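You operate a simulated robot arm through the tools that you are given. There is no shell and no other tool.

You are at the controls of a simulated two-armed robot. One attempt, no reset.

TASK
Clamp the blue roll and push the white cone into its core.
Fine: free the clamp again once the cone is home.
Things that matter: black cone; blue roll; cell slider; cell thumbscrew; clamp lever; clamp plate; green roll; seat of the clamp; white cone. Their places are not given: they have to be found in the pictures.

It is judged by the outcome, as a careful person would: the job done as asked, and still so three seconds after it is handed in. It fails if anything else is knocked over, pushed out of place, dropped, spilled or broken.

THE ROBOT
Two 7-joint arms with fingered hands on one trunk that stands fixed in place. Base frame: the origin is at the foot of the trunk, x ahead of it, y to its left, z up; the work surface is at about z = 780. Units: mm, degrees, N and s.
The left shoulder is at [73, 170, 1193], the right one opposite. With the tool pointing down near the work surface each hand reaches from about 260 to 760 mm from the base axis, measured 20 degrees to its own side. Payload 4 kg a hand.
The tool frame of a hand sits at the grasp point between the pads (the TCP): z along the fingers, y along the line on which they close. The tips reach 26 mm beyond it. Largest opening 132 mm; the body of the gripper starts 73 mm behind the TCP. The gripper is a hand of 4 fingers: y runs from the thumb to the fingers, the wrist lies at [0, 0, -224] in the tool frame.
Orientation is told as [roll, pitch, yaw] about the base's x, y, z axes, in that order, counted from this pose: with the fingers straight down and closing along the base's y, the tool's x points along the base's -x, its y along +y and its z along -z.

THE INTERFACE
- The arms move only by the tool jog_arm. It takes "left_commands", "right_commands" or both (then of equal length, played together; a hand with none holds still); each is a list of rows, each a list of 2 entries, a list of its own where there are three numbers: the shift along the base's x, y, z in mm, then the turn, a rotation vector about the base's x, y, z in degrees. In form: [[[dx, dy, dz], [ax, ay, az]], ...]. A call has 1 to 20 rows; each row is the pose to reach, as a shift and turn from the pose commanded when the call began. A row lasts 0.2 s, in which the tool goes at most 50 mm and 8.6 degrees; a call with a longer step from one row to the next is refused whole. A pose out of reach is approached as far as the arm can. The call stops where the force on the tool passes 90 N (or 10 N more than at its start, if that is more) or the arm is blocked; 0.2 s more then pass. In this call time passes only in rows, and 0.2 s behind the last. The reply holds the time, the measured pose of the TCP, the force on the tool along the base axes, the opening and the grip force, in the units named above and with some noise, with the torque about the TCP (base axes, N m) and any sound that the robot's microphone picked up.
- Cameras (640 x 400 px; columns grow to the right, rows downward): "scene" is now at [162.8, 11.7, 1373.3]; the picture's right is [0.15, -0.99, 0.00], its down [-0.34, -0.05, -0.94] and it looks along [0.93, 0.14, -0.35] (base axes); focal length 214 px, centre (320, 200). "left" rides on the left gripper at [-73, 6, -93] in its tool frame; the picture's right is [-0.08, -1.00, 0.00], its down [0.78, -0.06, -0.62] and it looks along [0.62, -0.05, 0.79] (tool axes); focal length 230 px, centre (320, 200). "right" rides on the right gripper at [73, 6, -94] in its tool frame; the picture's right is [-0.08, 1.00, 0.00], its down [-0.78, -0.06, -0.62] and it looks along [-0.61, -0.05, 0.79] (tool axes); focal length 230 px, centre (320, 200).
- capture(camera): a new picture of that camera. It takes no simulated time.
- slide_trunk(by): slides the trunk up (or, below 0, down) by that many mm; the arms and the scene camera ride with it, the base frame stays. It gives what a move gives, with no picture.
- finger_targets(finger1, finger2, finger3, thumb_bend, hand): sets how far each is bent, from 0 (flat) to 1 (curled in); at 0.3 the hand is open as for a grip, at 0.7 the pads meet at the TCP. One left out holds its place. A second passes; each finger stops where it meets its share of the squeeze, and holds until it gets a number again. It is the only way to open and close the hand. It gives what a move gives, with no picture; readings hold the bend of each and the force on the fingers (four entries, about 0 where the hand has none), thumb and palm.
- head_to(pan, tilt): turns the head with the scene camera to pan (to the left, within 80 degrees either way) and tilt (down, from -29 to 69), counted from straight ahead of the robot. It gives what a move gives.
- pixel_to_xyz(camera, pixels): for up to 12 pixels [column, row] of the newest picture of that camera ("zoom" is the newest enlarged one), the place [x, y, z] in the base frame of the surface seen there, good to about 2 mm, but the place of the scene camera against the robot may be out by one fixed shift of up to 25 mm in any direction. It takes no simulated time.
- zoom(camera, box): a new picture of the part [left, top, right, bottom] of that camera's present view, enlarged. It takes no simulated time.
- hand_in(): hands the job in; it is judged then, once.

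Open the grippers and draw the arms clear of the work before you hand the job in, unless the task says otherwise.

The tools are called after "Request:" by a JSON object that holds its "api" and its "payload". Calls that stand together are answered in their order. jog_arm: Moves the arms, as the interface text tells. Its arguments: {"type":"object","properties":{"left_commands":{"type":"array","items":{"type":"array"}},"right_commands":{"type":"array","items":{"type":"array"}}},"required":[]} The other tools are called the same way: slide_trunk (by) slides the trunk up or down; finger_targets (finger1, finger2, finger3, thumb_bend, hand) moves the fingers one by one; head_to (pan, tilt) turns the head that bears the scene camera; capture (camera) takes a picture; pixel_to_xyz (camera, pixels) gives the place of the surface under pixels of a picture; zoom (camera, box) takes an enlarged picture of a part of a camera's view; hand_in () hands the job in.

At the start:

```text
time_s: 0.0
left_tcp_pos: [431.5, 308.1, 1158.9]
left_ee_rot: [-0.8, 0.1, 0.2]
left_wrist_force: [0.6, -1.0, -1.0]
left_wrist_torque: [0.02, 0.01, 0.01]
left_width: 131.6
left_grasp_force: 0.0
left_shape: jaw
left_bend: [0.3, 0.3, 0.3, 0.3]
left_finger forces: [0.0, 0.0, 0.0, 0.1, 0.1, 0.0]
right_tcp_pos: [459.6, -31.6, 1199.2]
right_ee_rot: [0.0, -0.1, -0.1]
right_wrist_force: [-0.2, -1.3, 1.0]
right_wrist_torque: [0.02, 0.0, -0.01]
right_width: 131.8
right_grasp_force: 0.1
right_shape: jaw
right_bend: [0.3, 0.3, 0.3, 0.3]
right_finger forces: [0.0, 0.1, 0.0, 0.0, 0.1, 0.0]
trunk travel left (down, up): [-206.0, 145.0]
head pan, tilt: [65.6, 68.8]
```

scene: 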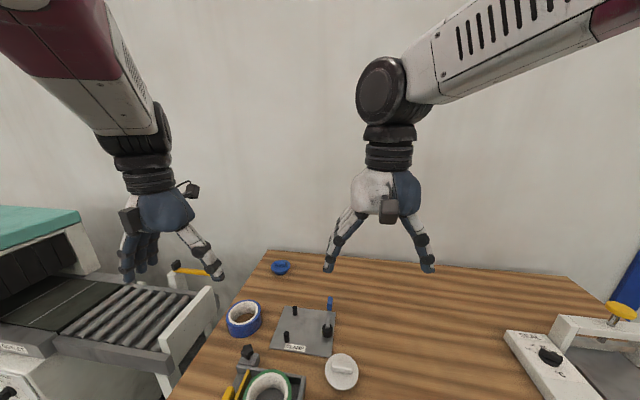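
right: 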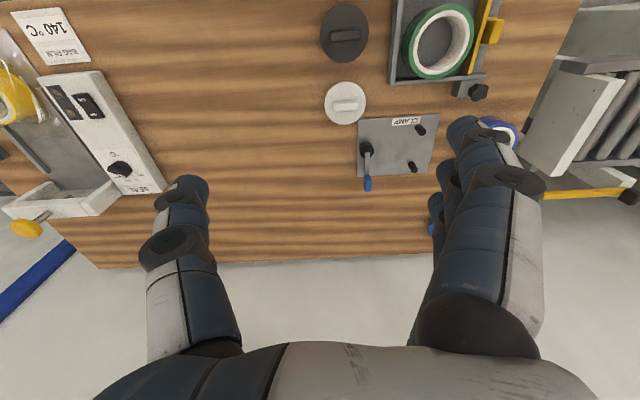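
left: 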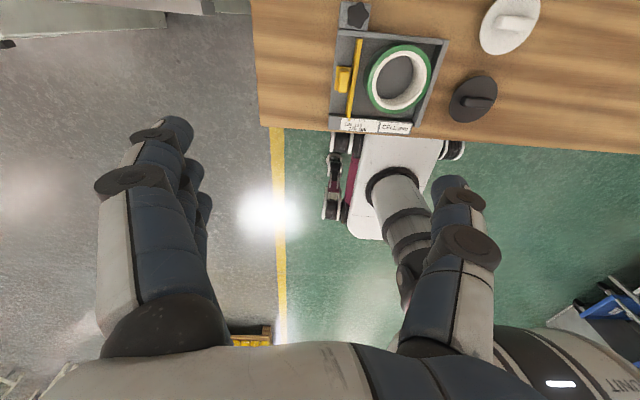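

The scene picture shows the clamp plate near (305,330), the blue roll at (243,318), the white cone at (341,372) and the green roll in a cell at (268,385). I'll tilt the head down for a better view.

Request:
{"api": "head_to", "payload": {"pan": 5, "tilt": 50}}

Request:
{"api": "capture", "payload": {"camera": "scene"}}

```text
time_s: 1.3
left_tcp_pos: [432.5, 308.7, 1161.4]
left_ee_rot: [-0.8, -0.1, 0.2]
left_wrist_force: [0.2, 0.1, 0.0]
left_wrist_torque: [-0.01, -0.03, 0.03]
left_width: 131.7
left_grasp_force: 0.1
left_shape: jaw
left_bend: [0.3, 0.3, 0.3, 0.3]
left_finger forces: [0.0, 0.1, 0.0, 0.0, 0.1, 0.0]
right_tcp_pos: [458.5, -29.6, 1199.1]
right_ee_rot: [0.0, 0.0, 0.0]
right_wrist_force: [-0.6, 0.7, 0.9]
right_wrist_torque: [-0.03, 0.01, -0.03]
right_width: 131.9
right_grasp_force: 0.1
right_shape: jaw
right_bend: [0.3, 0.3, 0.3, 0.3]
right_finger forces: [0.1, 0.0, 0.0, 0.0, 0.1, 0.0]
trunk travel left (down, up): [-206.0, 145.0]
head pan, tilt: [5.0, 50.0]
```

```text
taken
```

scene: 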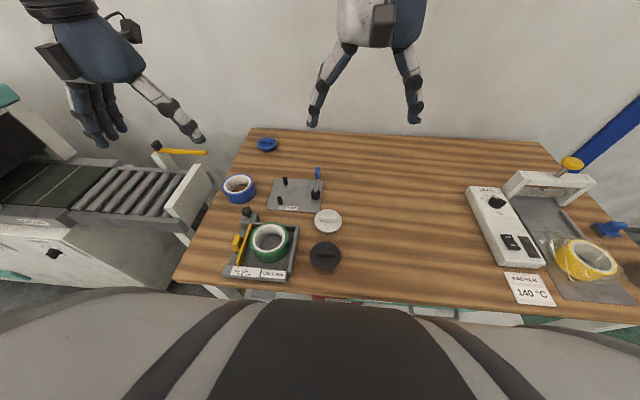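

The whole table is now visible. I'll enlarge the area around the clamp, rolls and cones.

Request:
{"api": "zoom", "payload": {"camera": "scene", "box": [210, 120, 360, 290]}}

Request:
{"api": "zoom", "payload": {"camera": "scene", "box": [210, 160, 340, 240]}}

Request:
{"api": "pixel_to_xyz", "payload": {"camera": "scene", "pixels": [[239, 180], [239, 190], [230, 185], [250, 183], [328, 216], [327, 222], [285, 180], [282, 195], [318, 172], [316, 190], [325, 250], [295, 207]]}}

```text
2.35 times, centred on (285, 205) of scene
```

zoom: 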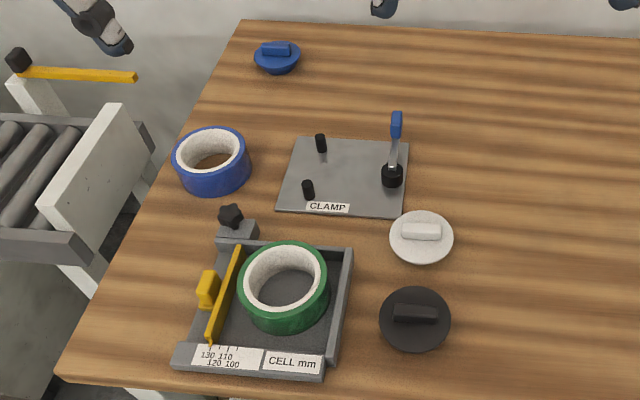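

```text
4.92 times, centred on (275, 200) of scene
```

zoom: 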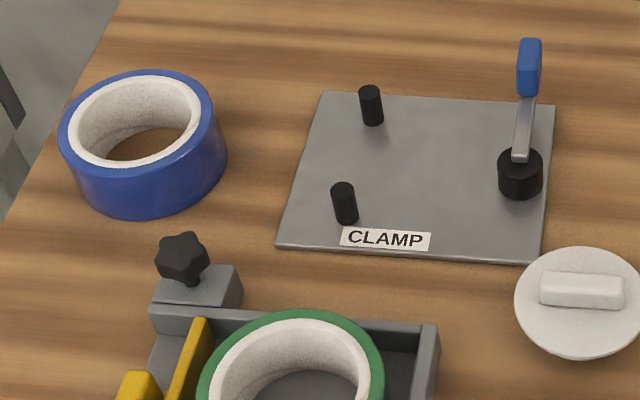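

```text
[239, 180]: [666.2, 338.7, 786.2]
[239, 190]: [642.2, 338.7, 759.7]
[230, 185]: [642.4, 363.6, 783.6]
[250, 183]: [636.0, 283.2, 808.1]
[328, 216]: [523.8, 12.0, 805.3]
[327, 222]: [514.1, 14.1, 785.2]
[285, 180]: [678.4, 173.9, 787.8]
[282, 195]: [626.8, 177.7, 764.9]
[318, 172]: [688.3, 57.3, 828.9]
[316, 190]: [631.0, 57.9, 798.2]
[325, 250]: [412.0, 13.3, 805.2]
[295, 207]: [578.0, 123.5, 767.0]
```

The clamp has two posts and a lever with a round base. I'll zoom in with the right hand camera, which isn't affected by the head's shift, and get coordinates.

Request:
{"api": "zoom", "payload": {"camera": "right", "box": [300, 0, 540, 200]}}

Request:
{"api": "capture", "payload": {"camera": "right"}}

Request:
{"api": "pixel_to_xyz", "payload": {"camera": "right", "pixels": [[366, 148], [367, 184], [420, 130], [413, 167], [345, 104], [345, 33], [360, 119], [435, 117], [431, 173], [360, 175], [300, 150], [300, 60]]}}

Request:
{"api": "pixel_to_xyz", "payload": {"camera": "scene", "pixels": [[328, 216], [325, 250], [286, 179], [284, 193], [285, 183], [283, 198], [360, 180], [400, 200], [360, 230], [320, 192]]}}

```text
2.00 times, centred on (420, 100) of right
```

zoom: 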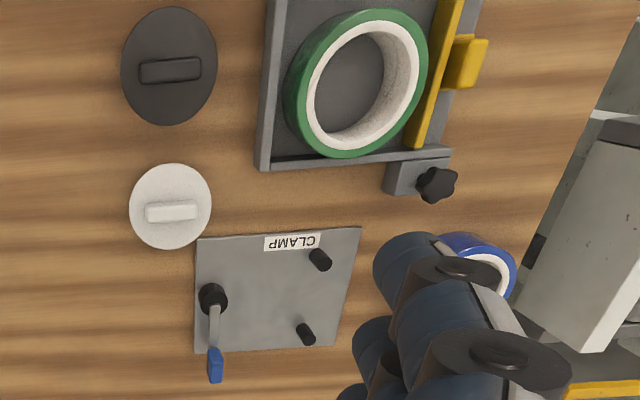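

```text
taken
```

right: 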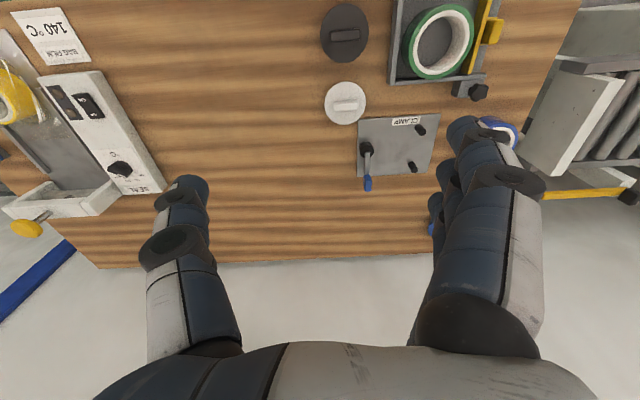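

```text
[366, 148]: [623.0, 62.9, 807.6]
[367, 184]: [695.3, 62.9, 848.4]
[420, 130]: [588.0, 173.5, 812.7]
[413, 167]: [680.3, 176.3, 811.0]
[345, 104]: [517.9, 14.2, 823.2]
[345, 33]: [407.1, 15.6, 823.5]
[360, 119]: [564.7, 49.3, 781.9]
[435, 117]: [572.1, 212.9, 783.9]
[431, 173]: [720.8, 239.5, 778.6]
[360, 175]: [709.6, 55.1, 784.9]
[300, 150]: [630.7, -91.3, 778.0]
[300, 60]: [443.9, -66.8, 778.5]
```

```text
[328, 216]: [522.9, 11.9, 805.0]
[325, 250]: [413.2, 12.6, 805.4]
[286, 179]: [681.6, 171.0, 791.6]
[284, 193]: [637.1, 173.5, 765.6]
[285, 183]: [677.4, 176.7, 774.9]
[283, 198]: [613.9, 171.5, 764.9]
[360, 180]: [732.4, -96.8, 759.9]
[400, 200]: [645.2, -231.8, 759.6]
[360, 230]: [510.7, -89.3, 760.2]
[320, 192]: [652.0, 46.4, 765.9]
```

Hand-camera coordinates: lever pivot ≈(623,63), lever tip ≈(695,63,848), posts ≈(588,173) and (680,176), white cone ≈(518,14). I'll move the right hand closer to look at the clamp.

Request:
{"api": "jog_arm", "payload": {"right_commands": [[[5, 15, -30], [0, 0, 0]], [[10, 30, -60], [0, 0, 0]], [[15, 45, -90], [0, 0, 0]], [[20, 60, -120], [0, 0, 0]], [[25, 75, -150], [0, 0, 0]], [[30, 90, -180], [0, 0, 0]], [[35, 105, -210], [0, 0, 0]], [[40, 120, -240], [0, 0, 0]]]}}

Request:
{"api": "capture", "payload": {"camera": "right"}}

Request:
{"api": "zoom", "payload": {"camera": "right", "box": [180, 20, 500, 220]}}

```text
time_s: 3.3
left_tcp_pos: [431.4, 309.0, 1159.6]
left_ee_rot: [-0.9, 0.0, 0.4]
left_wrist_force: [-0.2, -0.6, -0.4]
left_wrist_torque: [-0.01, -0.01, 0.0]
left_width: 132.1
left_grasp_force: 0.1
left_shape: jaw
left_bend: [0.3, 0.3, 0.3, 0.3]
left_finger forces: [0.0, 0.0, 0.0, 0.0, 0.1, 0.0]
right_tcp_pos: [516.4, 78.5, 979.5]
right_ee_rot: [2.7, -0.7, -2.9]
right_wrist_force: [0.3, -0.9, 0.1]
right_wrist_torque: [-0.01, -0.03, 0.0]
right_width: 131.8
right_grasp_force: 0.1
right_shape: jaw
right_bend: [0.3, 0.3, 0.3, 0.3]
right_finger forces: [0.0, 0.0, 0.0, 0.0, 0.0, 0.0]
trunk travel left (down, up): [-206.0, 145.0]
head pan, tilt: [5.0, 50.0]
stopped in row 8 (right hand): the arm was blocked; the commanded pose is now the measured one
```

```text
taken
```

right: 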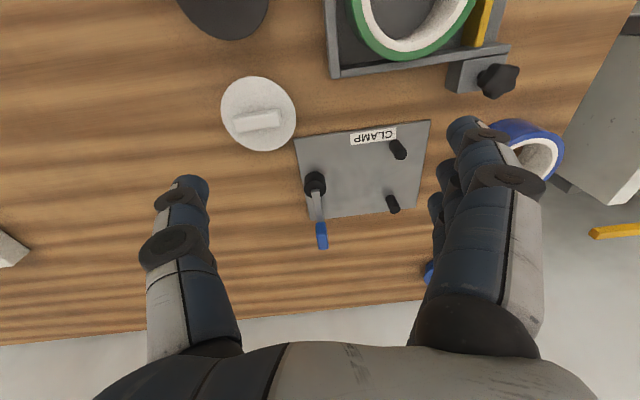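

```text
2.00 times, centred on (340, 120) of right
```

zoom: 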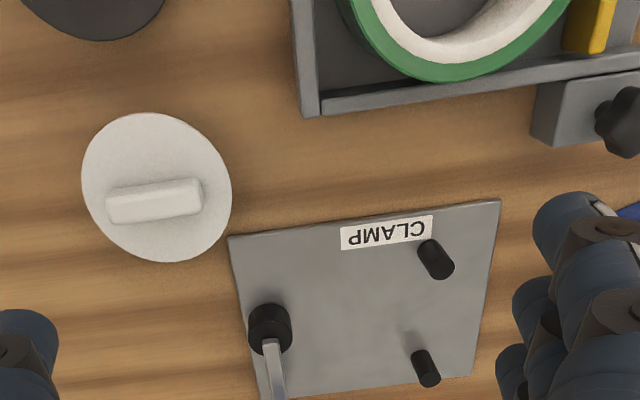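

The right arm hit its limit here but still sees the clamp well. I'll read coordinates of the posts (398,149)/(393,203), the lever and the white cone's bar.

Request:
{"api": "pixel_to_xyz", "payload": {"camera": "right", "pixels": [[316, 180], [319, 205], [321, 225], [322, 245], [396, 144], [403, 155], [391, 198], [396, 208], [236, 122], [280, 116], [257, 121], [222, 110]]}}

Request:
{"api": "pixel_to_xyz", "payload": {"camera": "right", "pixels": [[535, 128], [558, 150], [552, 180], [540, 155], [500, 125], [295, 110], [258, 78], [258, 151], [297, 142], [430, 122], [420, 212], [308, 218]]}}

Request:
{"api": "zoom", "payload": {"camera": "right", "box": [270, 110, 450, 260]}}

```text
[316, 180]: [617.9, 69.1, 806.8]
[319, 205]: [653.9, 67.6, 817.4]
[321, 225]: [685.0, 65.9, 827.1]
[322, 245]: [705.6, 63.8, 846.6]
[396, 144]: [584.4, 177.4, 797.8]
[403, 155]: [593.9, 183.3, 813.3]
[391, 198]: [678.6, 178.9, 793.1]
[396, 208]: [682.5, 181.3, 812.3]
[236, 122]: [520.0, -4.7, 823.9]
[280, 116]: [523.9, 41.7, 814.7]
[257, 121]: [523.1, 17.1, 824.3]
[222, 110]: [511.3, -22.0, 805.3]
```

```text
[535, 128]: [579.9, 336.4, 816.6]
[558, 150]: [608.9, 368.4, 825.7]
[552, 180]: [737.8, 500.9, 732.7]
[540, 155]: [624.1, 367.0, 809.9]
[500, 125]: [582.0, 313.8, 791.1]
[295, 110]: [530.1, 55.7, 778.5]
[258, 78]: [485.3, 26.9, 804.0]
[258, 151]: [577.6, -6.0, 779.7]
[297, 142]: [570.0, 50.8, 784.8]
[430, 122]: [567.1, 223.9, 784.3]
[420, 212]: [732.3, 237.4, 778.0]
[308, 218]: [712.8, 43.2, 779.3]
```

```text
2.67 times, centred on (360, 185) of right
```

zoom: 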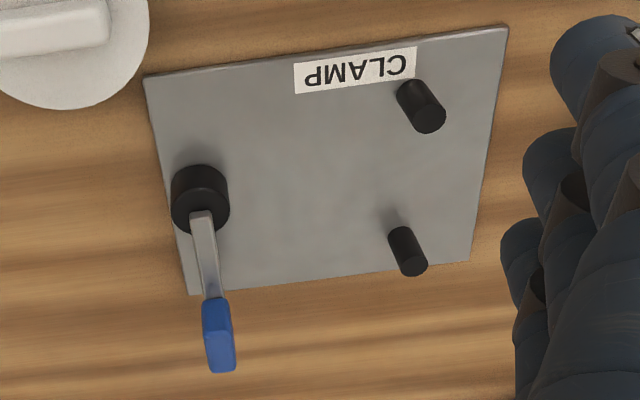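

The right hand retreats up and to the right to leave the workspace for the left arm. Then I'll calibrate the scene camera against the points just measured.

Request:
{"api": "jog_arm", "payload": {"right_commands": [[[-7, -15, 30], [0, 0, 0]], [[-14, -35, 60], [0, 0, 0]], [[-21, -60, 90], [-1, 0, 1]], [[-28, -90, 120], [-1.5, 0, 2]], [[-35, -120, 150], [-2, 0.5, 2.5]], [[-45, -155, 180], [-2.7, 0.7, 2.9]], [[-60, -195, 200], [-2.7, 0.7, 2.9]], [[-75, -235, 210], [-2.7, 0.7, 2.9]], [[-90, -275, 210], [-2.7, 0.7, 2.9]]]}}

Request:
{"api": "zoom", "payload": {"camera": "scene", "box": [215, 160, 295, 210]}}

Request:
{"api": "pixel_to_xyz", "payload": {"camera": "zoom", "pixels": [[70, 190], [190, 115], [315, 190], [200, 300], [190, 200], [80, 250], [300, 260], [200, 370], [120, 140], [270, 130], [285, 265], [110, 280]]}}

```text
time_s: 5.3
left_tcp_pos: [432.5, 306.4, 1161.1]
left_ee_rot: [-0.8, 0.2, 0.3]
left_wrist_force: [-0.2, 0.5, -0.4]
left_wrist_torque: [0.03, -0.02, 0.04]
left_width: 132.1
left_grasp_force: 0.0
left_shape: jaw
left_bend: [0.3, 0.3, 0.3, 0.3]
left_finger forces: [0.0, 0.0, 0.1, 0.1, 0.0, 0.0]
right_tcp_pos: [425.1, -197.9, 1186.4]
right_ee_rot: [-0.3, -0.1, 0.4]
right_wrist_force: [0.3, -0.2, 0.8]
right_wrist_torque: [0.0, 0.0, -0.01]
right_width: 131.9
right_grasp_force: 0.2
right_shape: jaw
right_bend: [0.3, 0.3, 0.3, 0.3]
right_finger forces: [0.0, 0.0, 0.0, 0.0, 0.0, 0.0]
trunk travel left (down, up): [-206.0, 145.0]
head pan, tilt: [5.0, 50.0]
```

```text
8.00 times, centred on (255, 185) of scene
```

zoom: 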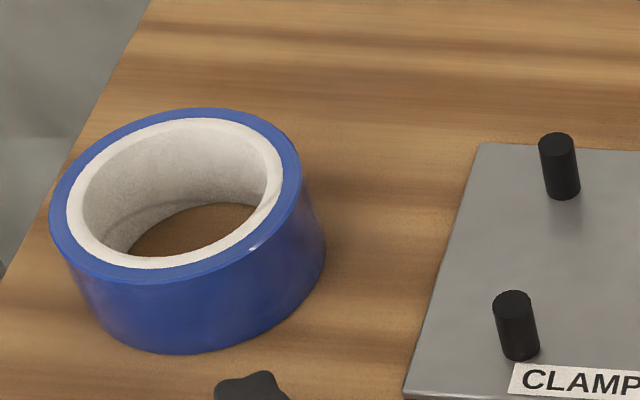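

```text
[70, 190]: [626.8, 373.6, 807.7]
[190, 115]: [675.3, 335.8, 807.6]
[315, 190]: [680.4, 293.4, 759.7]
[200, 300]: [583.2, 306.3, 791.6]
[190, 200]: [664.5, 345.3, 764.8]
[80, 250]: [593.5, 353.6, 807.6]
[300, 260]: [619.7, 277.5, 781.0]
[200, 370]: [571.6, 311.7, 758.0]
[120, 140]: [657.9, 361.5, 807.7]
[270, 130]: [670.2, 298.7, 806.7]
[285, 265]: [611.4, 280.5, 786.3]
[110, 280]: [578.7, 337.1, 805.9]
```

Roll's top is at scene z≈807.6 (≈826 after the offset). I'll sample its rim, core edge and the post tops more carefully.

Request:
{"api": "pixel_to_xyz", "payload": {"camera": "zoom", "pixels": [[54, 220], [85, 158], [200, 111], [285, 145], [300, 190], [240, 250], [150, 279], [85, 262], [512, 297], [556, 138], [500, 300], [570, 140]]}}

Request:
{"api": "pixel_to_xyz", "payload": {"camera": "zoom", "pixels": [[70, 215], [100, 158], [200, 121], [272, 150], [280, 185], [225, 245], [150, 266], [95, 252], [83, 215], [265, 190], [195, 128], [135, 252]]}}

Request:
{"api": "zoom", "payload": {"camera": "scene", "box": [275, 160, 355, 240]}}

```text
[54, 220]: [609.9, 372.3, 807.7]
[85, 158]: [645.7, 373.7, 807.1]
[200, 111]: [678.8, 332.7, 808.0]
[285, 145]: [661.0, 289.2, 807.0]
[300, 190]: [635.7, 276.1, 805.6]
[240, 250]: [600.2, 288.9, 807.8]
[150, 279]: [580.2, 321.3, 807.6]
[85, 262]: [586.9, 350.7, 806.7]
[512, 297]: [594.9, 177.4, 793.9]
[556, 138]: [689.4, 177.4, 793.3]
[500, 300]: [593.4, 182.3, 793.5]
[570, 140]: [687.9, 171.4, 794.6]
```

```text
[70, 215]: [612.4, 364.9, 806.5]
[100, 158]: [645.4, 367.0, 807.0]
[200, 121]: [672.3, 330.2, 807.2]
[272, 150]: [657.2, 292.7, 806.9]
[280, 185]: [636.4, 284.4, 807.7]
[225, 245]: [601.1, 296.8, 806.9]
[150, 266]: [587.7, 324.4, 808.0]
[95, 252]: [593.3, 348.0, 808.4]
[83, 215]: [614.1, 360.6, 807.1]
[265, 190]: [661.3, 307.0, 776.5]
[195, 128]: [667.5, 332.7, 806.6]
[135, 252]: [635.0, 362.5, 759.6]
```

```text
5.00 times, centred on (315, 200) of scene
```

zoom: 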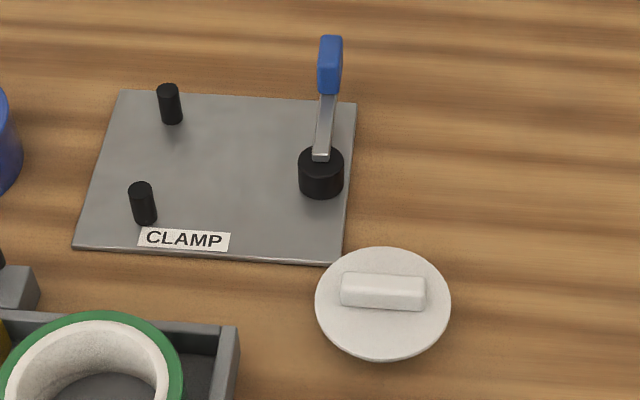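

The roll is about Ø101 and 48 high, centred at scene (629,327). Before planning the grasp I'll check the thumbscrew, slider, lever and cone in the scene zoom.

Request:
{"api": "pixel_to_xyz", "payload": {"camera": "zoom", "pixels": [[320, 155], [321, 185], [329, 55], [329, 85], [345, 288], [424, 290], [383, 282], [320, 300], [447, 300], [383, 252], [380, 355], [15, 280]]}}

Request:
{"api": "zoom", "payload": {"camera": "scene", "box": [190, 140, 330, 290]}}

Request:
{"api": "pixel_to_xyz", "payload": {"camera": "scene", "pixels": [[247, 212], [247, 220], [237, 242], [248, 225], [297, 226], [270, 228], [266, 143], [260, 215], [200, 190], [209, 170], [290, 262], [232, 272]]}}

```text
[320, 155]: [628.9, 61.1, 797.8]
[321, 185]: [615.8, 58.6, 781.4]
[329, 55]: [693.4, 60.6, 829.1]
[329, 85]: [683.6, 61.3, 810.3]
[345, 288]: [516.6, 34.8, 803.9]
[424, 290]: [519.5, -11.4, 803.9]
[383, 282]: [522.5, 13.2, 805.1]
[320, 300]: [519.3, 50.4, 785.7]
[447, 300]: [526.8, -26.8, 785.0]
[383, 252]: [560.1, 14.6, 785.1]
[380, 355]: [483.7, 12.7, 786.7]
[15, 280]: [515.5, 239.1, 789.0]
```

```text
2.67 times, centred on (260, 215) of scene
```

zoom: 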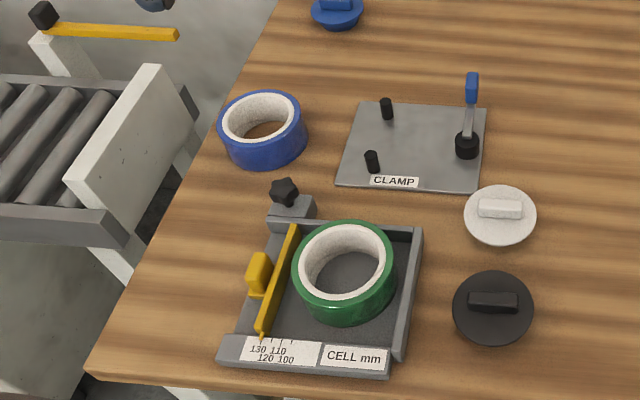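

```text
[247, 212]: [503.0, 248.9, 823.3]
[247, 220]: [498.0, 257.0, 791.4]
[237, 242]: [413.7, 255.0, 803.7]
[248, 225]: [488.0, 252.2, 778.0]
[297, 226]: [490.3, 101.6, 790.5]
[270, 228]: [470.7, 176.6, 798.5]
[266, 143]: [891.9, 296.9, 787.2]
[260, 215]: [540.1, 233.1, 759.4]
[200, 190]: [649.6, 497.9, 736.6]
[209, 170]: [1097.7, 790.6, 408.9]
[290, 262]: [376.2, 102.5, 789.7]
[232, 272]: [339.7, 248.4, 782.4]
```

The knob sits at ≈(500,250), clear of the roll at ≈(625,330). I'll bring the left hand above the roll, turning yaw about −100° so the fingers end up on the +x side and the thumb nearest the robot.

Request:
{"api": "jog_arm", "payload": {"left_commands": [[[14, 2, -14], [0, 0, -7]], [[28, 4, -28], [0, 0, -14]], [[42, 6, -42], [0, 0, -21]], [[56, 8, -56], [0, 0, -28]], [[70, 10, -70], [0, 0, -35]], [[84, 12, -84], [0, 0, -42]], [[98, 14, -98], [0, 0, -49]], [[112, 16, -112], [0, 0, -56]], [[126, 18, -126], [0, 0, -63]], [[140, 20, -140], [0, 0, -70]], [[154, 21, -154], [0, 0, -77]], [[168, 22, -168], [0, 0, -84]], [[182, 22, -182], [0, 0, -91]], [[193, 22, -196], [0, 0, -98]], [[193, 22, -210], [0, 0, -100]]]}}

Request:
{"api": "capture", "payload": {"camera": "left"}}

Request:
{"api": "capture", "payload": {"camera": "scene"}}

```text
time_s: 8.5
left_tcp_pos: [623.8, 332.1, 948.6]
left_ee_rot: [-1.0, 0.0, -99.8]
left_wrist_force: [0.1, -0.1, -0.4]
left_wrist_torque: [-0.03, -0.01, 0.05]
left_width: 132.0
left_grasp_force: 0.0
left_shape: jaw
left_bend: [0.3, 0.3, 0.3, 0.3]
left_finger forces: [0.0, 0.0, 0.1, 0.0, 0.0, 0.0]
right_tcp_pos: [425.4, -193.9, 1187.4]
right_ee_rot: [-0.3, 0.0, 0.4]
right_wrist_force: [-0.2, -0.4, -0.4]
right_wrist_torque: [-0.01, 0.0, 0.0]
right_width: 131.9
right_grasp_force: 0.0
right_shape: jaw
right_bend: [0.3, 0.3, 0.3, 0.3]
right_finger forces: [0.0, 0.1, 0.1, 0.0, 0.0, 0.1]
trunk travel left (down, up): [-206.0, 145.0]
head pan, tilt: [5.0, 50.0]
```

```text
taken
```

left: 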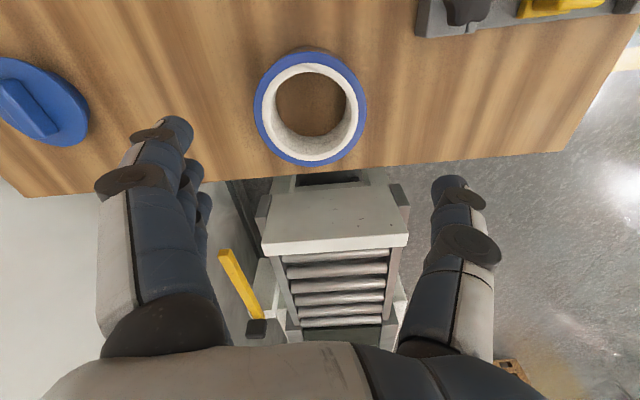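

```text
taken
```

scene: 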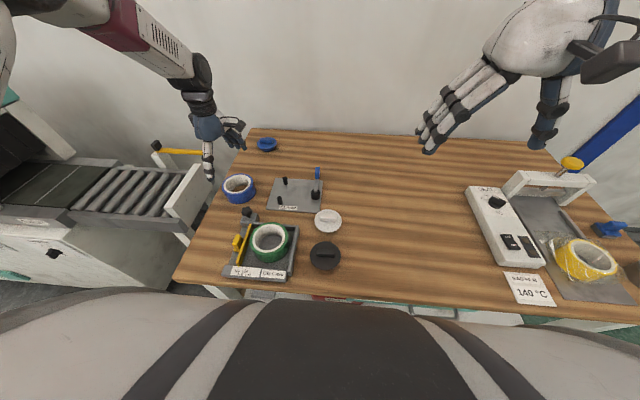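

The left camera sees the whole roll at (310,107). I'll measure its rim from this view.

Request:
{"api": "pixel_to_xyz", "payload": {"camera": "left", "pixels": [[257, 110], [363, 105], [311, 163], [262, 80], [350, 68], [346, 145], [270, 146], [275, 108], [345, 100], [309, 137], [310, 100], [200, 60]]}}

Request:
{"api": "zoom", "payload": {"camera": "left", "box": [240, 30, 400, 180]}}

```text
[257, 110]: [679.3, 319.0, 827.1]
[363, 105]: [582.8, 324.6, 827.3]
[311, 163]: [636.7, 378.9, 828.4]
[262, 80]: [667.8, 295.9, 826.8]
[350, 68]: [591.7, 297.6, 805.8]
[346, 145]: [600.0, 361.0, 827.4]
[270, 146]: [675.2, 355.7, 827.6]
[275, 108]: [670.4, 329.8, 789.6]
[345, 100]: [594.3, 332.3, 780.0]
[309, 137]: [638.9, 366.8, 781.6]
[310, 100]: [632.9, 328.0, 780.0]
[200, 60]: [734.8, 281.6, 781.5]
```

```text
2.67 times, centred on (320, 105) of left
```

zoom: 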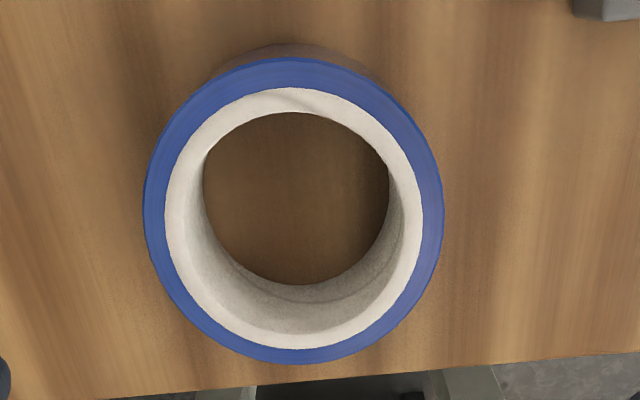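

Roll centre is ≈(630.5,328.5), top z 827. I'll descend in two stages, starting with an approach to just above it.

Request:
{"api": "jog_arm", "payload": {"left_commands": [[[3, -2, -20], [-0.1, -0.5, 0]], [[6.5, -3.5, -40], [-0.17, -1, 0]], [[6.5, -3.5, -60], [-0.17, -1, 0]], [[6.5, -3.5, -80], [-0.17, -1, 0]]]}}

Request:
{"api": "capture", "payload": {"camera": "left"}}

Request:
{"api": "zoom", "payload": {"camera": "scene", "box": [190, 110, 300, 220]}}

```text
time_s: 9.5
left_tcp_pos: [633.1, 326.6, 868.9]
left_ee_rot: [0.2, 0.0, -99.7]
left_wrist_force: [0.1, -0.1, 0.7]
left_wrist_torque: [0.02, 0.01, 0.02]
left_width: 132.2
left_grasp_force: 0.0
left_shape: jaw
left_bend: [0.3, 0.3, 0.3, 0.3]
left_finger forces: [0.0, 0.1, 0.0, 0.0, 0.1, 0.0]
right_tcp_pos: [427.2, -193.8, 1187.2]
right_ee_rot: [-0.3, 0.0, 0.4]
right_wrist_force: [-0.2, 0.6, 0.5]
right_wrist_torque: [-0.01, -0.02, 0.0]
right_width: 131.6
right_grasp_force: 0.0
right_shape: jaw
right_bend: [0.3, 0.3, 0.3, 0.3]
right_finger forces: [0.0, 0.0, 0.0, 0.0, 0.1, 0.0]
trunk travel left (down, up): [-206.0, 145.0]
head pan, tilt: [5.0, 50.0]
```

```text
taken
```

left: 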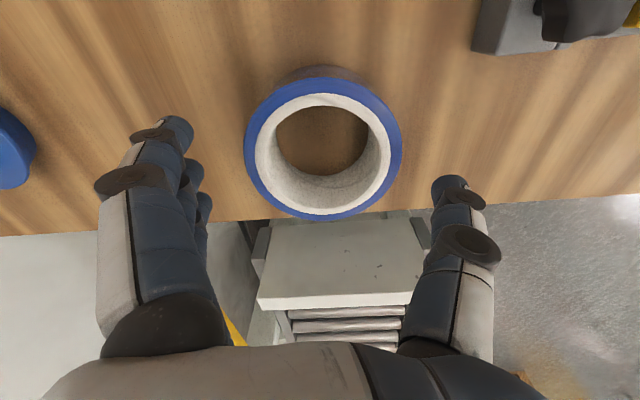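

```text
3.64 times, centred on (245, 165) of scene
```

zoom: 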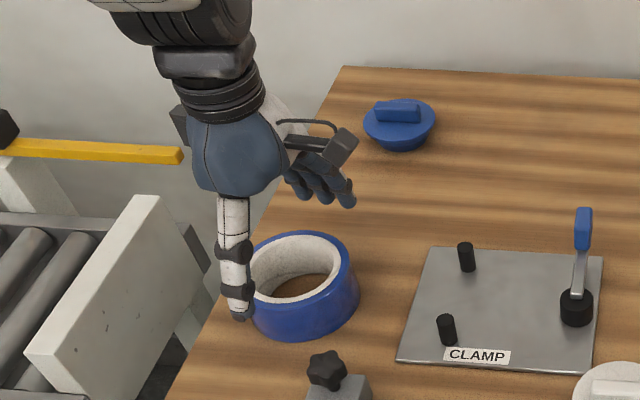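

Aligned: the roll at (323,143) lies between the thumb and the fingers. I'll descend to grip height.

Request:
{"api": "jog_arm", "payload": {"left_commands": [[[-1, 1, -15], [0, 0, 0]], [[-1, 1, -30], [0, 0, 0]], [[-1, 1, -45], [0, 0, 0]], [[-1, 1, -60], [0, 0, 0]]]}}

Request:
{"api": "capture", "payload": {"camera": "left"}}

Request:
{"api": "zoom", "payload": {"camera": "scene", "box": [190, 110, 300, 220]}}

```text
time_s: 10.5
left_tcp_pos: [631.0, 328.0, 807.8]
left_ee_rot: [0.1, 0.2, -99.7]
left_wrist_force: [0.1, 0.3, -0.2]
left_wrist_torque: [-0.03, -0.02, 0.0]
left_width: 131.7
left_grasp_force: 0.0
left_shape: jaw
left_bend: [0.3, 0.3, 0.3, 0.3]
left_finger forces: [0.0, 0.0, 0.0, 0.0, 0.0, 0.1]
right_tcp_pos: [426.4, -194.9, 1186.5]
right_ee_rot: [-0.3, 0.0, 0.4]
right_wrist_force: [0.5, 0.2, 0.2]
right_wrist_torque: [-0.02, -0.02, -0.03]
right_width: 132.0
right_grasp_force: 0.0
right_shape: jaw
right_bend: [0.3, 0.3, 0.3, 0.3]
right_finger forces: [0.0, 0.1, 0.0, 0.1, 0.0, 0.0]
trunk travel left (down, up): [-206.0, 145.0]
head pan, tilt: [5.0, 50.0]
```

```text
taken
```

left: 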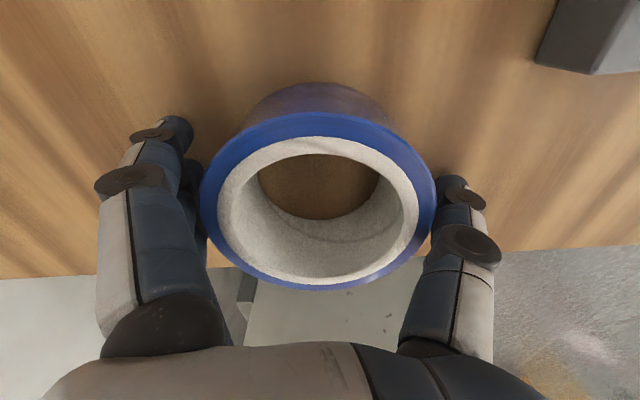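

```text
3.64 times, centred on (245, 165) of scene
```

zoom: 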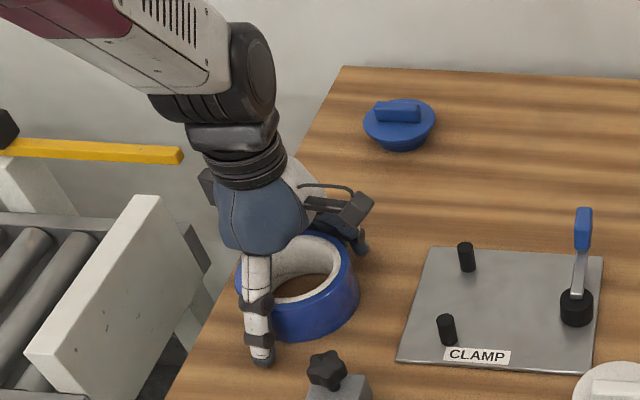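

The fingers straddle the roll. I'll close gently.

Request:
{"api": "finger_targets", "payload": {"hand": "left", "finger1": 0.43, "finger2": 0.43, "finger3": 0.43, "thumb_bend": 0.43}}

Request:
{"api": "capture", "payload": {"camera": "left"}}

```text
time_s: 11.5
left_tcp_pos: [630.3, 327.9, 810.2]
left_ee_rot: [0.3, 0.1, -99.7]
left_wrist_force: [2.0, 0.4, 7.9]
left_wrist_torque: [-0.18, -0.56, 0.06]
left_width: 108.0
left_grasp_force: 18.8
left_shape: fingers
left_bend: [0.4, 0.39, 0.41, 0.41]
left_finger forces: [6.4, 10.3, 5.7, 0.2, 14.3, 0.0]
right_tcp_pos: [424.7, -195.4, 1188.2]
right_ee_rot: [-0.3, 0.0, 0.4]
right_wrist_force: [-0.7, 0.6, -0.6]
right_wrist_torque: [0.0, -0.02, 0.0]
right_width: 131.9
right_grasp_force: 0.1
right_shape: jaw
right_bend: [0.3, 0.3, 0.3, 0.3]
right_finger forces: [0.0, 0.1, 0.0, 0.0, 0.0, 0.1]
trunk travel left (down, up): [-206.0, 145.0]
head pan, tilt: [5.0, 50.0]
```

```text
taken
```

left: 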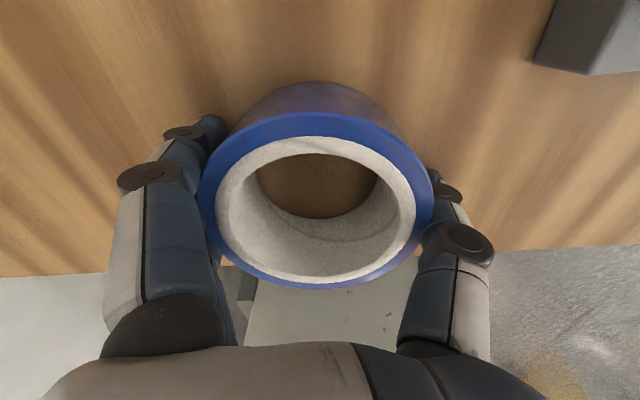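

Grip holds at about 19 N. I'll lift 70 mm and check.

Request:
{"api": "jog_arm", "payload": {"left_commands": [[[0, 0, 10], [0, 0, 0]], [[0, 0, 25], [0, 0, 0]], [[0, 0, 45], [0, 0, 0]], [[0, 0, 70], [0, 0, 0]]]}}

Request:
{"api": "capture", "payload": {"camera": "left"}}

Request:
{"api": "zoom", "payload": {"camera": "scene", "box": [190, 110, 300, 220]}}

```text
time_s: 12.5
left_tcp_pos: [631.2, 327.2, 881.1]
left_ee_rot: [0.2, 0.1, -99.7]
left_wrist_force: [0.1, 0.8, -1.8]
left_wrist_torque: [0.02, 0.03, -0.02]
left_width: 105.2
left_grasp_force: 15.1
left_shape: fingers
left_bend: [0.42, 0.39, 0.41, 0.41]
left_finger forces: [1.8, 9.3, 4.0, 0.0, 15.3, 0.1]
right_tcp_pos: [424.5, -196.0, 1187.8]
right_ee_rot: [-0.3, 0.0, 0.4]
right_wrist_force: [-0.2, 0.3, 0.3]
right_wrist_torque: [-0.02, -0.02, 0.03]
right_width: 131.7
right_grasp_force: 0.0
right_shape: jaw
right_bend: [0.3, 0.3, 0.3, 0.3]
right_finger forces: [0.1, 0.0, 0.1, 0.0, 0.1, 0.0]
trunk travel left (down, up): [-206.0, 145.0]
head pan, tilt: [5.0, 50.0]
```

```text
taken
```

left: 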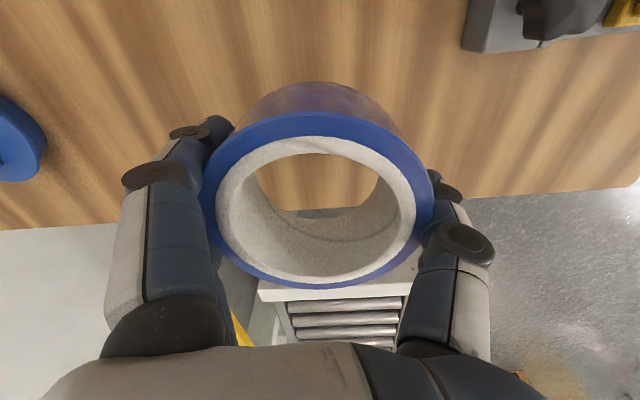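

```text
3.64 times, centred on (245, 165) of scene
```

zoom: 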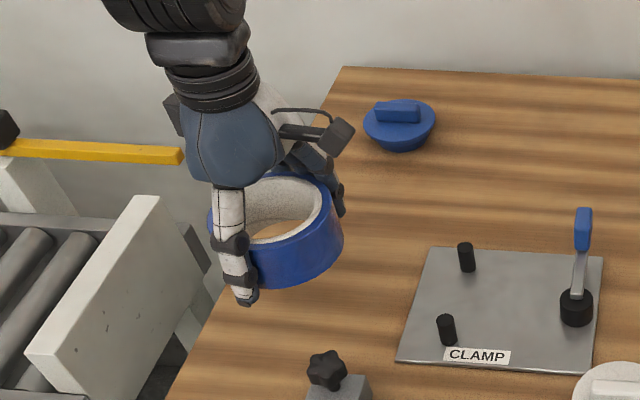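

The roll is held level. I'll carry it over the clamp, staying above posts and lever.

Request:
{"api": "jog_arm", "payload": {"left_commands": [[[1, -25, 5], [0, 0, 0]], [[2, -50, 10], [0, 0, 0]], [[3, -75, 10], [0, 0, 0]], [[4, -100, 10], [0, 0, 0]], [[5, -125, 10], [0, 0, 0]], [[6, -150, 10], [0, 0, 0]], [[6, -170, 10], [0, 0, 0]], [[6, -185, 10], [0, 0, 0]]]}}

Request:
{"api": "capture", "payload": {"camera": "left"}}

Request:
{"api": "zoom", "payload": {"camera": "scene", "box": [240, 120, 350, 230]}}

Request:
{"api": "capture", "payload": {"camera": "right"}}

```text
time_s: 14.3
left_tcp_pos: [636.9, 142.6, 891.6]
left_ee_rot: [0.1, 0.0, -99.7]
left_wrist_force: [0.0, 0.0, -2.4]
left_wrist_torque: [-0.01, 0.01, 0.01]
left_width: 105.1
left_grasp_force: 14.7
left_shape: fingers
left_bend: [0.42, 0.4, 0.41, 0.41]
left_finger forces: [1.9, 9.1, 4.0, 0.0, 15.0, 0.0]
right_tcp_pos: [426.0, -194.1, 1186.0]
right_ee_rot: [-0.4, 0.0, 0.4]
right_wrist_force: [-0.3, 0.0, 0.3]
right_wrist_torque: [0.01, 0.02, -0.03]
right_width: 131.8
right_grasp_force: 0.0
right_shape: jaw
right_bend: [0.3, 0.3, 0.3, 0.3]
right_finger forces: [0.1, 0.1, 0.1, 0.1, 0.0, 0.1]
trunk travel left (down, up): [-206.0, 145.0]
head pan, tilt: [5.0, 50.0]
```

```text
taken
```

left: 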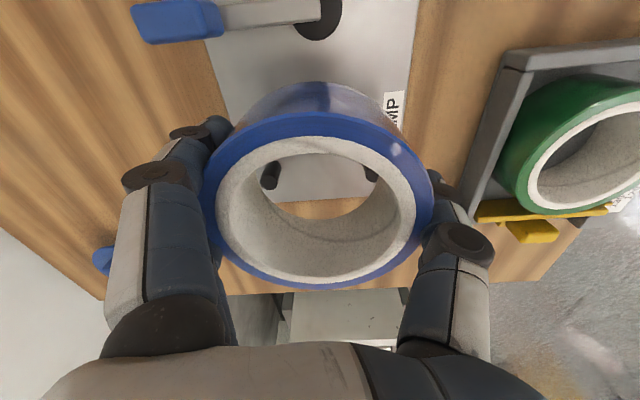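

```text
3.64 times, centred on (295, 175) of scene
```

zoom: 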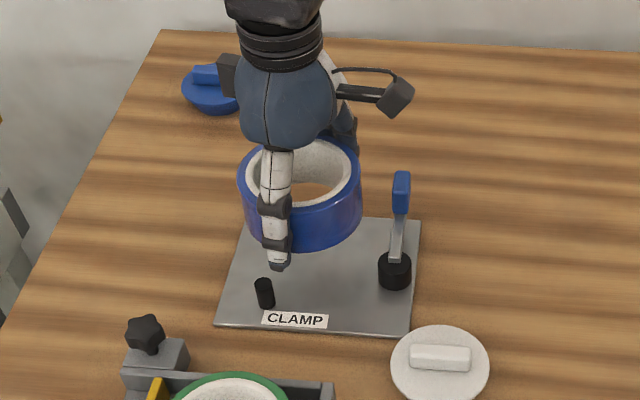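

```text
taken
```

right: 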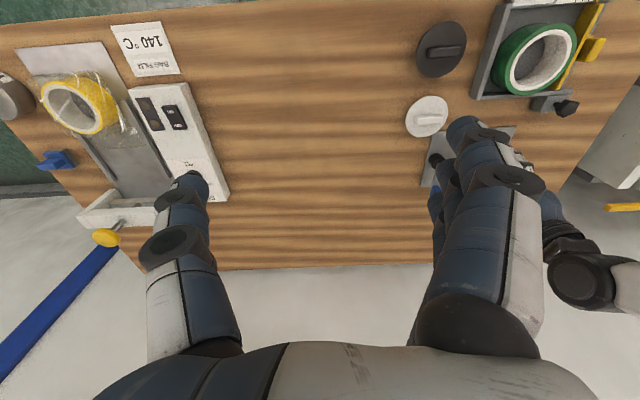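

Through the core the left camera sees both posts at (270,175) and (371,172), plus the cam at (320,18). I'll measure them along with the held roll's rim.

Request:
{"api": "pixel_to_xyz", "payload": {"camera": "left", "pixels": [[270, 182], [271, 168], [371, 174], [318, 15], [325, 30], [165, 20], [205, 185], [431, 195], [319, 288], [225, 140], [415, 140], [300, 170]]}}

Request:
{"api": "zoom", "payload": {"camera": "left", "box": [200, 80, 440, 300]}}

```text
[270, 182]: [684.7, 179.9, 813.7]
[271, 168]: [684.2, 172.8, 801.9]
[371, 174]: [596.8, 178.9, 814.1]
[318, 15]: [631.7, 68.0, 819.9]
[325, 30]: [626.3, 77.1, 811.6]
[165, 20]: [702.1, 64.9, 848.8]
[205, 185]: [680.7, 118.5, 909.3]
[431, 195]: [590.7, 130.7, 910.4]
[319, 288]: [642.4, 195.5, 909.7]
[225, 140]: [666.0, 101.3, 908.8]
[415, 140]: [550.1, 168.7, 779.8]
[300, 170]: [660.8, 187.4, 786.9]
```

```text
1.82 times, centred on (320, 190) of left
```

zoom: 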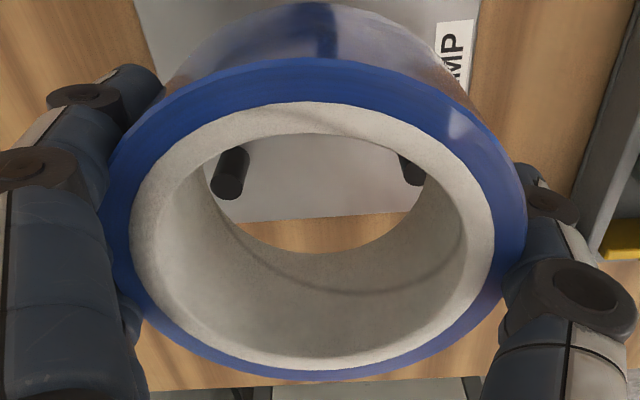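

Roll centre ≈(637.5,145.5); seated centre computed ≈(638,144.7). I'll shift −6 mm in y for clearance from the posts, then lower until the roll is just above the plate.

Request:
{"api": "jog_arm", "payload": {"left_commands": [[[0.5, -6, 0], [0, 0, 0]], [[0.5, -6, -20], [0, 0, 0]], [[0.5, -6, -40], [0, 0, 0]], [[0.5, -6, -55], [0, 0, 0]]]}}

Request:
{"api": "capture", "payload": {"camera": "left"}}

Request:
{"api": "zoom", "payload": {"camera": "scene", "box": [260, 130, 350, 220]}}

```text
time_s: 15.3
left_tcp_pos: [637.1, 137.6, 833.9]
left_ee_rot: [0.2, 0.1, -99.8]
left_wrist_force: [0.5, 1.2, -1.8]
left_wrist_torque: [0.01, 0.03, 0.01]
left_width: 104.9
left_grasp_force: 15.0
left_shape: fingers
left_bend: [0.42, 0.4, 0.41, 0.41]
left_finger forces: [1.9, 9.1, 3.9, 0.0, 14.9, 0.0]
right_tcp_pos: [424.9, -193.9, 1187.3]
right_ee_rot: [-0.3, 0.0, 0.4]
right_wrist_force: [0.2, 0.4, -0.2]
right_wrist_torque: [0.01, 0.03, 0.01]
right_width: 131.7
right_grasp_force: 0.0
right_shape: jaw
right_bend: [0.3, 0.3, 0.3, 0.3]
right_finger forces: [0.1, 0.0, 0.0, 0.1, 0.0, 0.0]
trunk travel left (down, up): [-206.0, 145.0]
head pan, tilt: [5.0, 50.0]
```

```text
taken
```

left: 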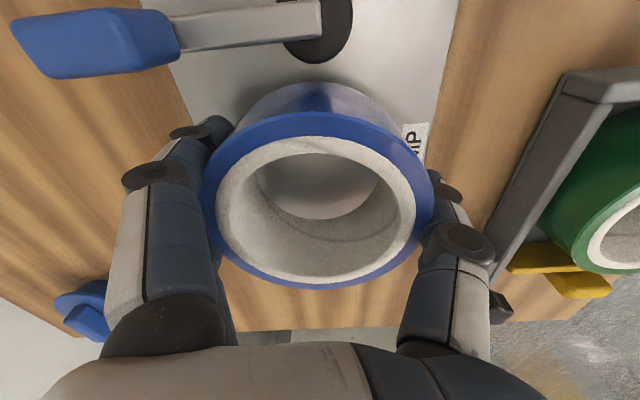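

```text
4.44 times, centred on (305, 175) of scene
```

zoom: 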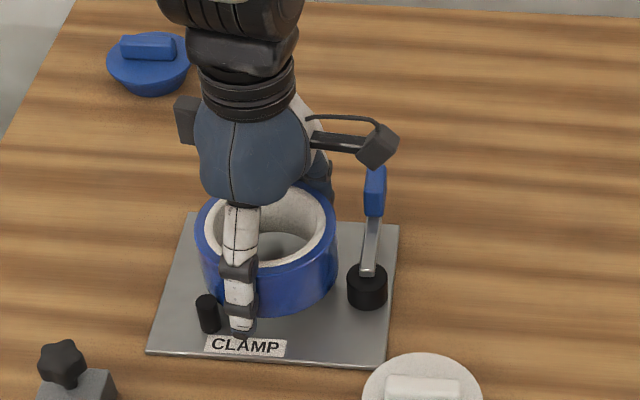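

Clear of posts and cam. Lowering the rest of the way in small steps while reading the force.

Request:
{"api": "jog_arm", "payload": {"left_commands": [[[0, 0, -7], [0, 0, 0]], [[0, 0, -13], [0, 0, 0]], [[0, 0, -17], [0, 0, 0]]]}}

Request:
{"api": "zoom", "payload": {"camera": "scene", "box": [260, 130, 350, 220]}}

```text
time_s: 16.1
left_tcp_pos: [636.8, 138.3, 817.7]
left_ee_rot: [0.1, 0.1, -99.8]
left_wrist_force: [0.3, -0.1, -1.9]
left_wrist_torque: [0.01, 0.01, 0.02]
left_width: 105.0
left_grasp_force: 14.9
left_shape: fingers
left_bend: [0.42, 0.4, 0.41, 0.41]
left_finger forces: [1.8, 9.0, 4.0, 0.0, 14.9, 0.0]
right_tcp_pos: [425.0, -195.7, 1187.9]
right_ee_rot: [-0.2, 0.0, 0.4]
right_wrist_force: [-0.1, -0.5, 0.2]
right_wrist_torque: [-0.02, -0.01, -0.03]
right_width: 131.6
right_grasp_force: 0.0
right_shape: jaw
right_bend: [0.3, 0.3, 0.3, 0.3]
right_finger forces: [0.0, 0.1, 0.1, 0.0, 0.0, 0.0]
trunk travel left (down, up): [-206.0, 145.0]
head pan, tilt: [5.0, 50.0]
```

```text
4.44 times, centred on (305, 175) of scene
```

zoom: 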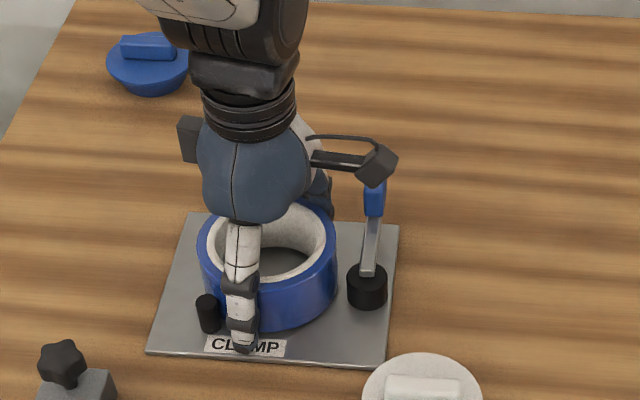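

No contact yet (force still −1.9 N). A few more millimetres down.

Request:
{"api": "jog_arm", "payload": {"left_commands": [[[0, 0, -2], [0, 0, 0]], [[0, 0, -3.5], [0, 0, 0]]]}}

```text
time_s: 16.7
left_tcp_pos: [637.2, 138.1, 816.2]
left_ee_rot: [0.3, 0.1, -99.7]
left_wrist_force: [-1.7, 0.7, 8.4]
left_wrist_torque: [-0.33, -0.46, -0.03]
left_width: 104.8
left_grasp_force: 19.2
left_shape: fingers
left_bend: [0.43, 0.4, 0.41, 0.41]
left_finger forces: [11.5, 9.2, 4.0, 0.0, 14.9, 0.0]
right_tcp_pos: [424.9, -195.3, 1187.2]
right_ee_rot: [-0.2, -0.1, 0.4]
right_wrist_force: [0.7, 0.3, -0.5]
right_wrist_torque: [0.02, 0.01, 0.0]
right_width: 131.9
right_grasp_force: 0.0
right_shape: jaw
right_bend: [0.3, 0.3, 0.3, 0.3]
right_finger forces: [0.1, 0.1, 0.0, 0.0, 0.0, 0.1]
trunk travel left (down, up): [-206.0, 145.0]
head pan, tilt: [5.0, 50.0]
```

The roll touches the plate (8 N). Now I'll slide it +y towards the posts while still gripping it.

Request:
{"api": "jog_arm", "payload": {"left_commands": [[[0, 2, 0.5], [0, 0, 0]], [[0, 4, 0.5], [0, 0, 0]]]}}

```text
time_s: 17.3
left_tcp_pos: [636.8, 141.1, 816.6]
left_ee_rot: [0.3, 0.1, -99.7]
left_wrist_force: [1.3, -6.2, 11.6]
left_wrist_torque: [-0.45, -0.55, -0.16]
left_width: 106.0
left_grasp_force: 19.6
left_shape: fingers
left_bend: [0.42, 0.4, 0.41, 0.41]
left_finger forces: [12.0, 10.9, 4.4, 0.0, 12.8, 0.0]
right_tcp_pos: [424.4, -195.4, 1187.3]
right_ee_rot: [-0.2, 0.0, 0.4]
right_wrist_force: [-0.6, -0.2, 0.4]
right_wrist_torque: [0.02, 0.01, -0.01]
right_width: 131.9
right_grasp_force: 0.1
right_shape: jaw
right_bend: [0.3, 0.3, 0.3, 0.3]
right_finger forces: [0.1, 0.0, 0.0, 0.0, 0.1, 0.0]
trunk travel left (down, up): [-206.0, 145.0]
head pan, tilt: [5.0, 50.0]
```

Lateral force is −6 N, which could be friction or the first touch of the posts. I'll move a little further to tell them apart.

Request:
{"api": "jog_arm", "payload": {"left_commands": [[[0, 1.5, 0], [0, 0, 0]], [[0, 3, 0], [0, 0, 0]]]}}

Request:
{"api": "capture", "payload": {"camera": "left"}}

Request:
{"api": "zoom", "payload": {"camera": "scene", "box": [260, 130, 350, 220]}}

```text
time_s: 17.9
left_tcp_pos: [637.4, 143.2, 815.5]
left_ee_rot: [0.3, 0.2, -99.8]
left_wrist_force: [4.0, -18.1, 15.2]
left_wrist_torque: [-0.15, -0.52, -0.18]
left_width: 105.9
left_grasp_force: 19.6
left_shape: fingers
left_bend: [0.42, 0.4, 0.41, 0.42]
left_finger forces: [11.4, 11.7, 5.1, 0.0, 10.9, 0.1]
right_tcp_pos: [424.3, -196.2, 1188.0]
right_ee_rot: [-0.2, 0.0, 0.4]
right_wrist_force: [0.3, -0.3, -0.6]
right_wrist_torque: [0.03, 0.0, 0.03]
right_width: 132.0
right_grasp_force: 0.0
right_shape: jaw
right_bend: [0.3, 0.3, 0.3, 0.3]
right_finger forces: [0.0, 0.1, 0.0, 0.0, 0.0, 0.0]
trunk travel left (down, up): [-206.0, 145.0]
head pan, tilt: [5.0, 50.0]
```

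```text
taken
```

left: 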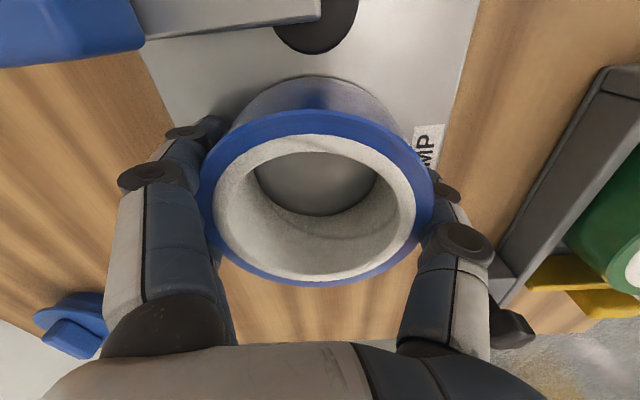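

```text
4.44 times, centred on (305, 175) of scene
```

zoom: 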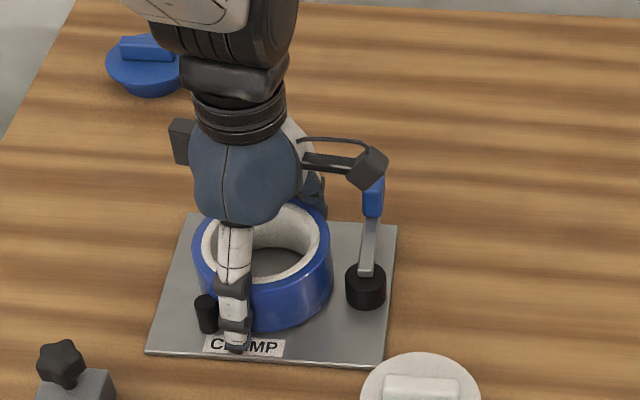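

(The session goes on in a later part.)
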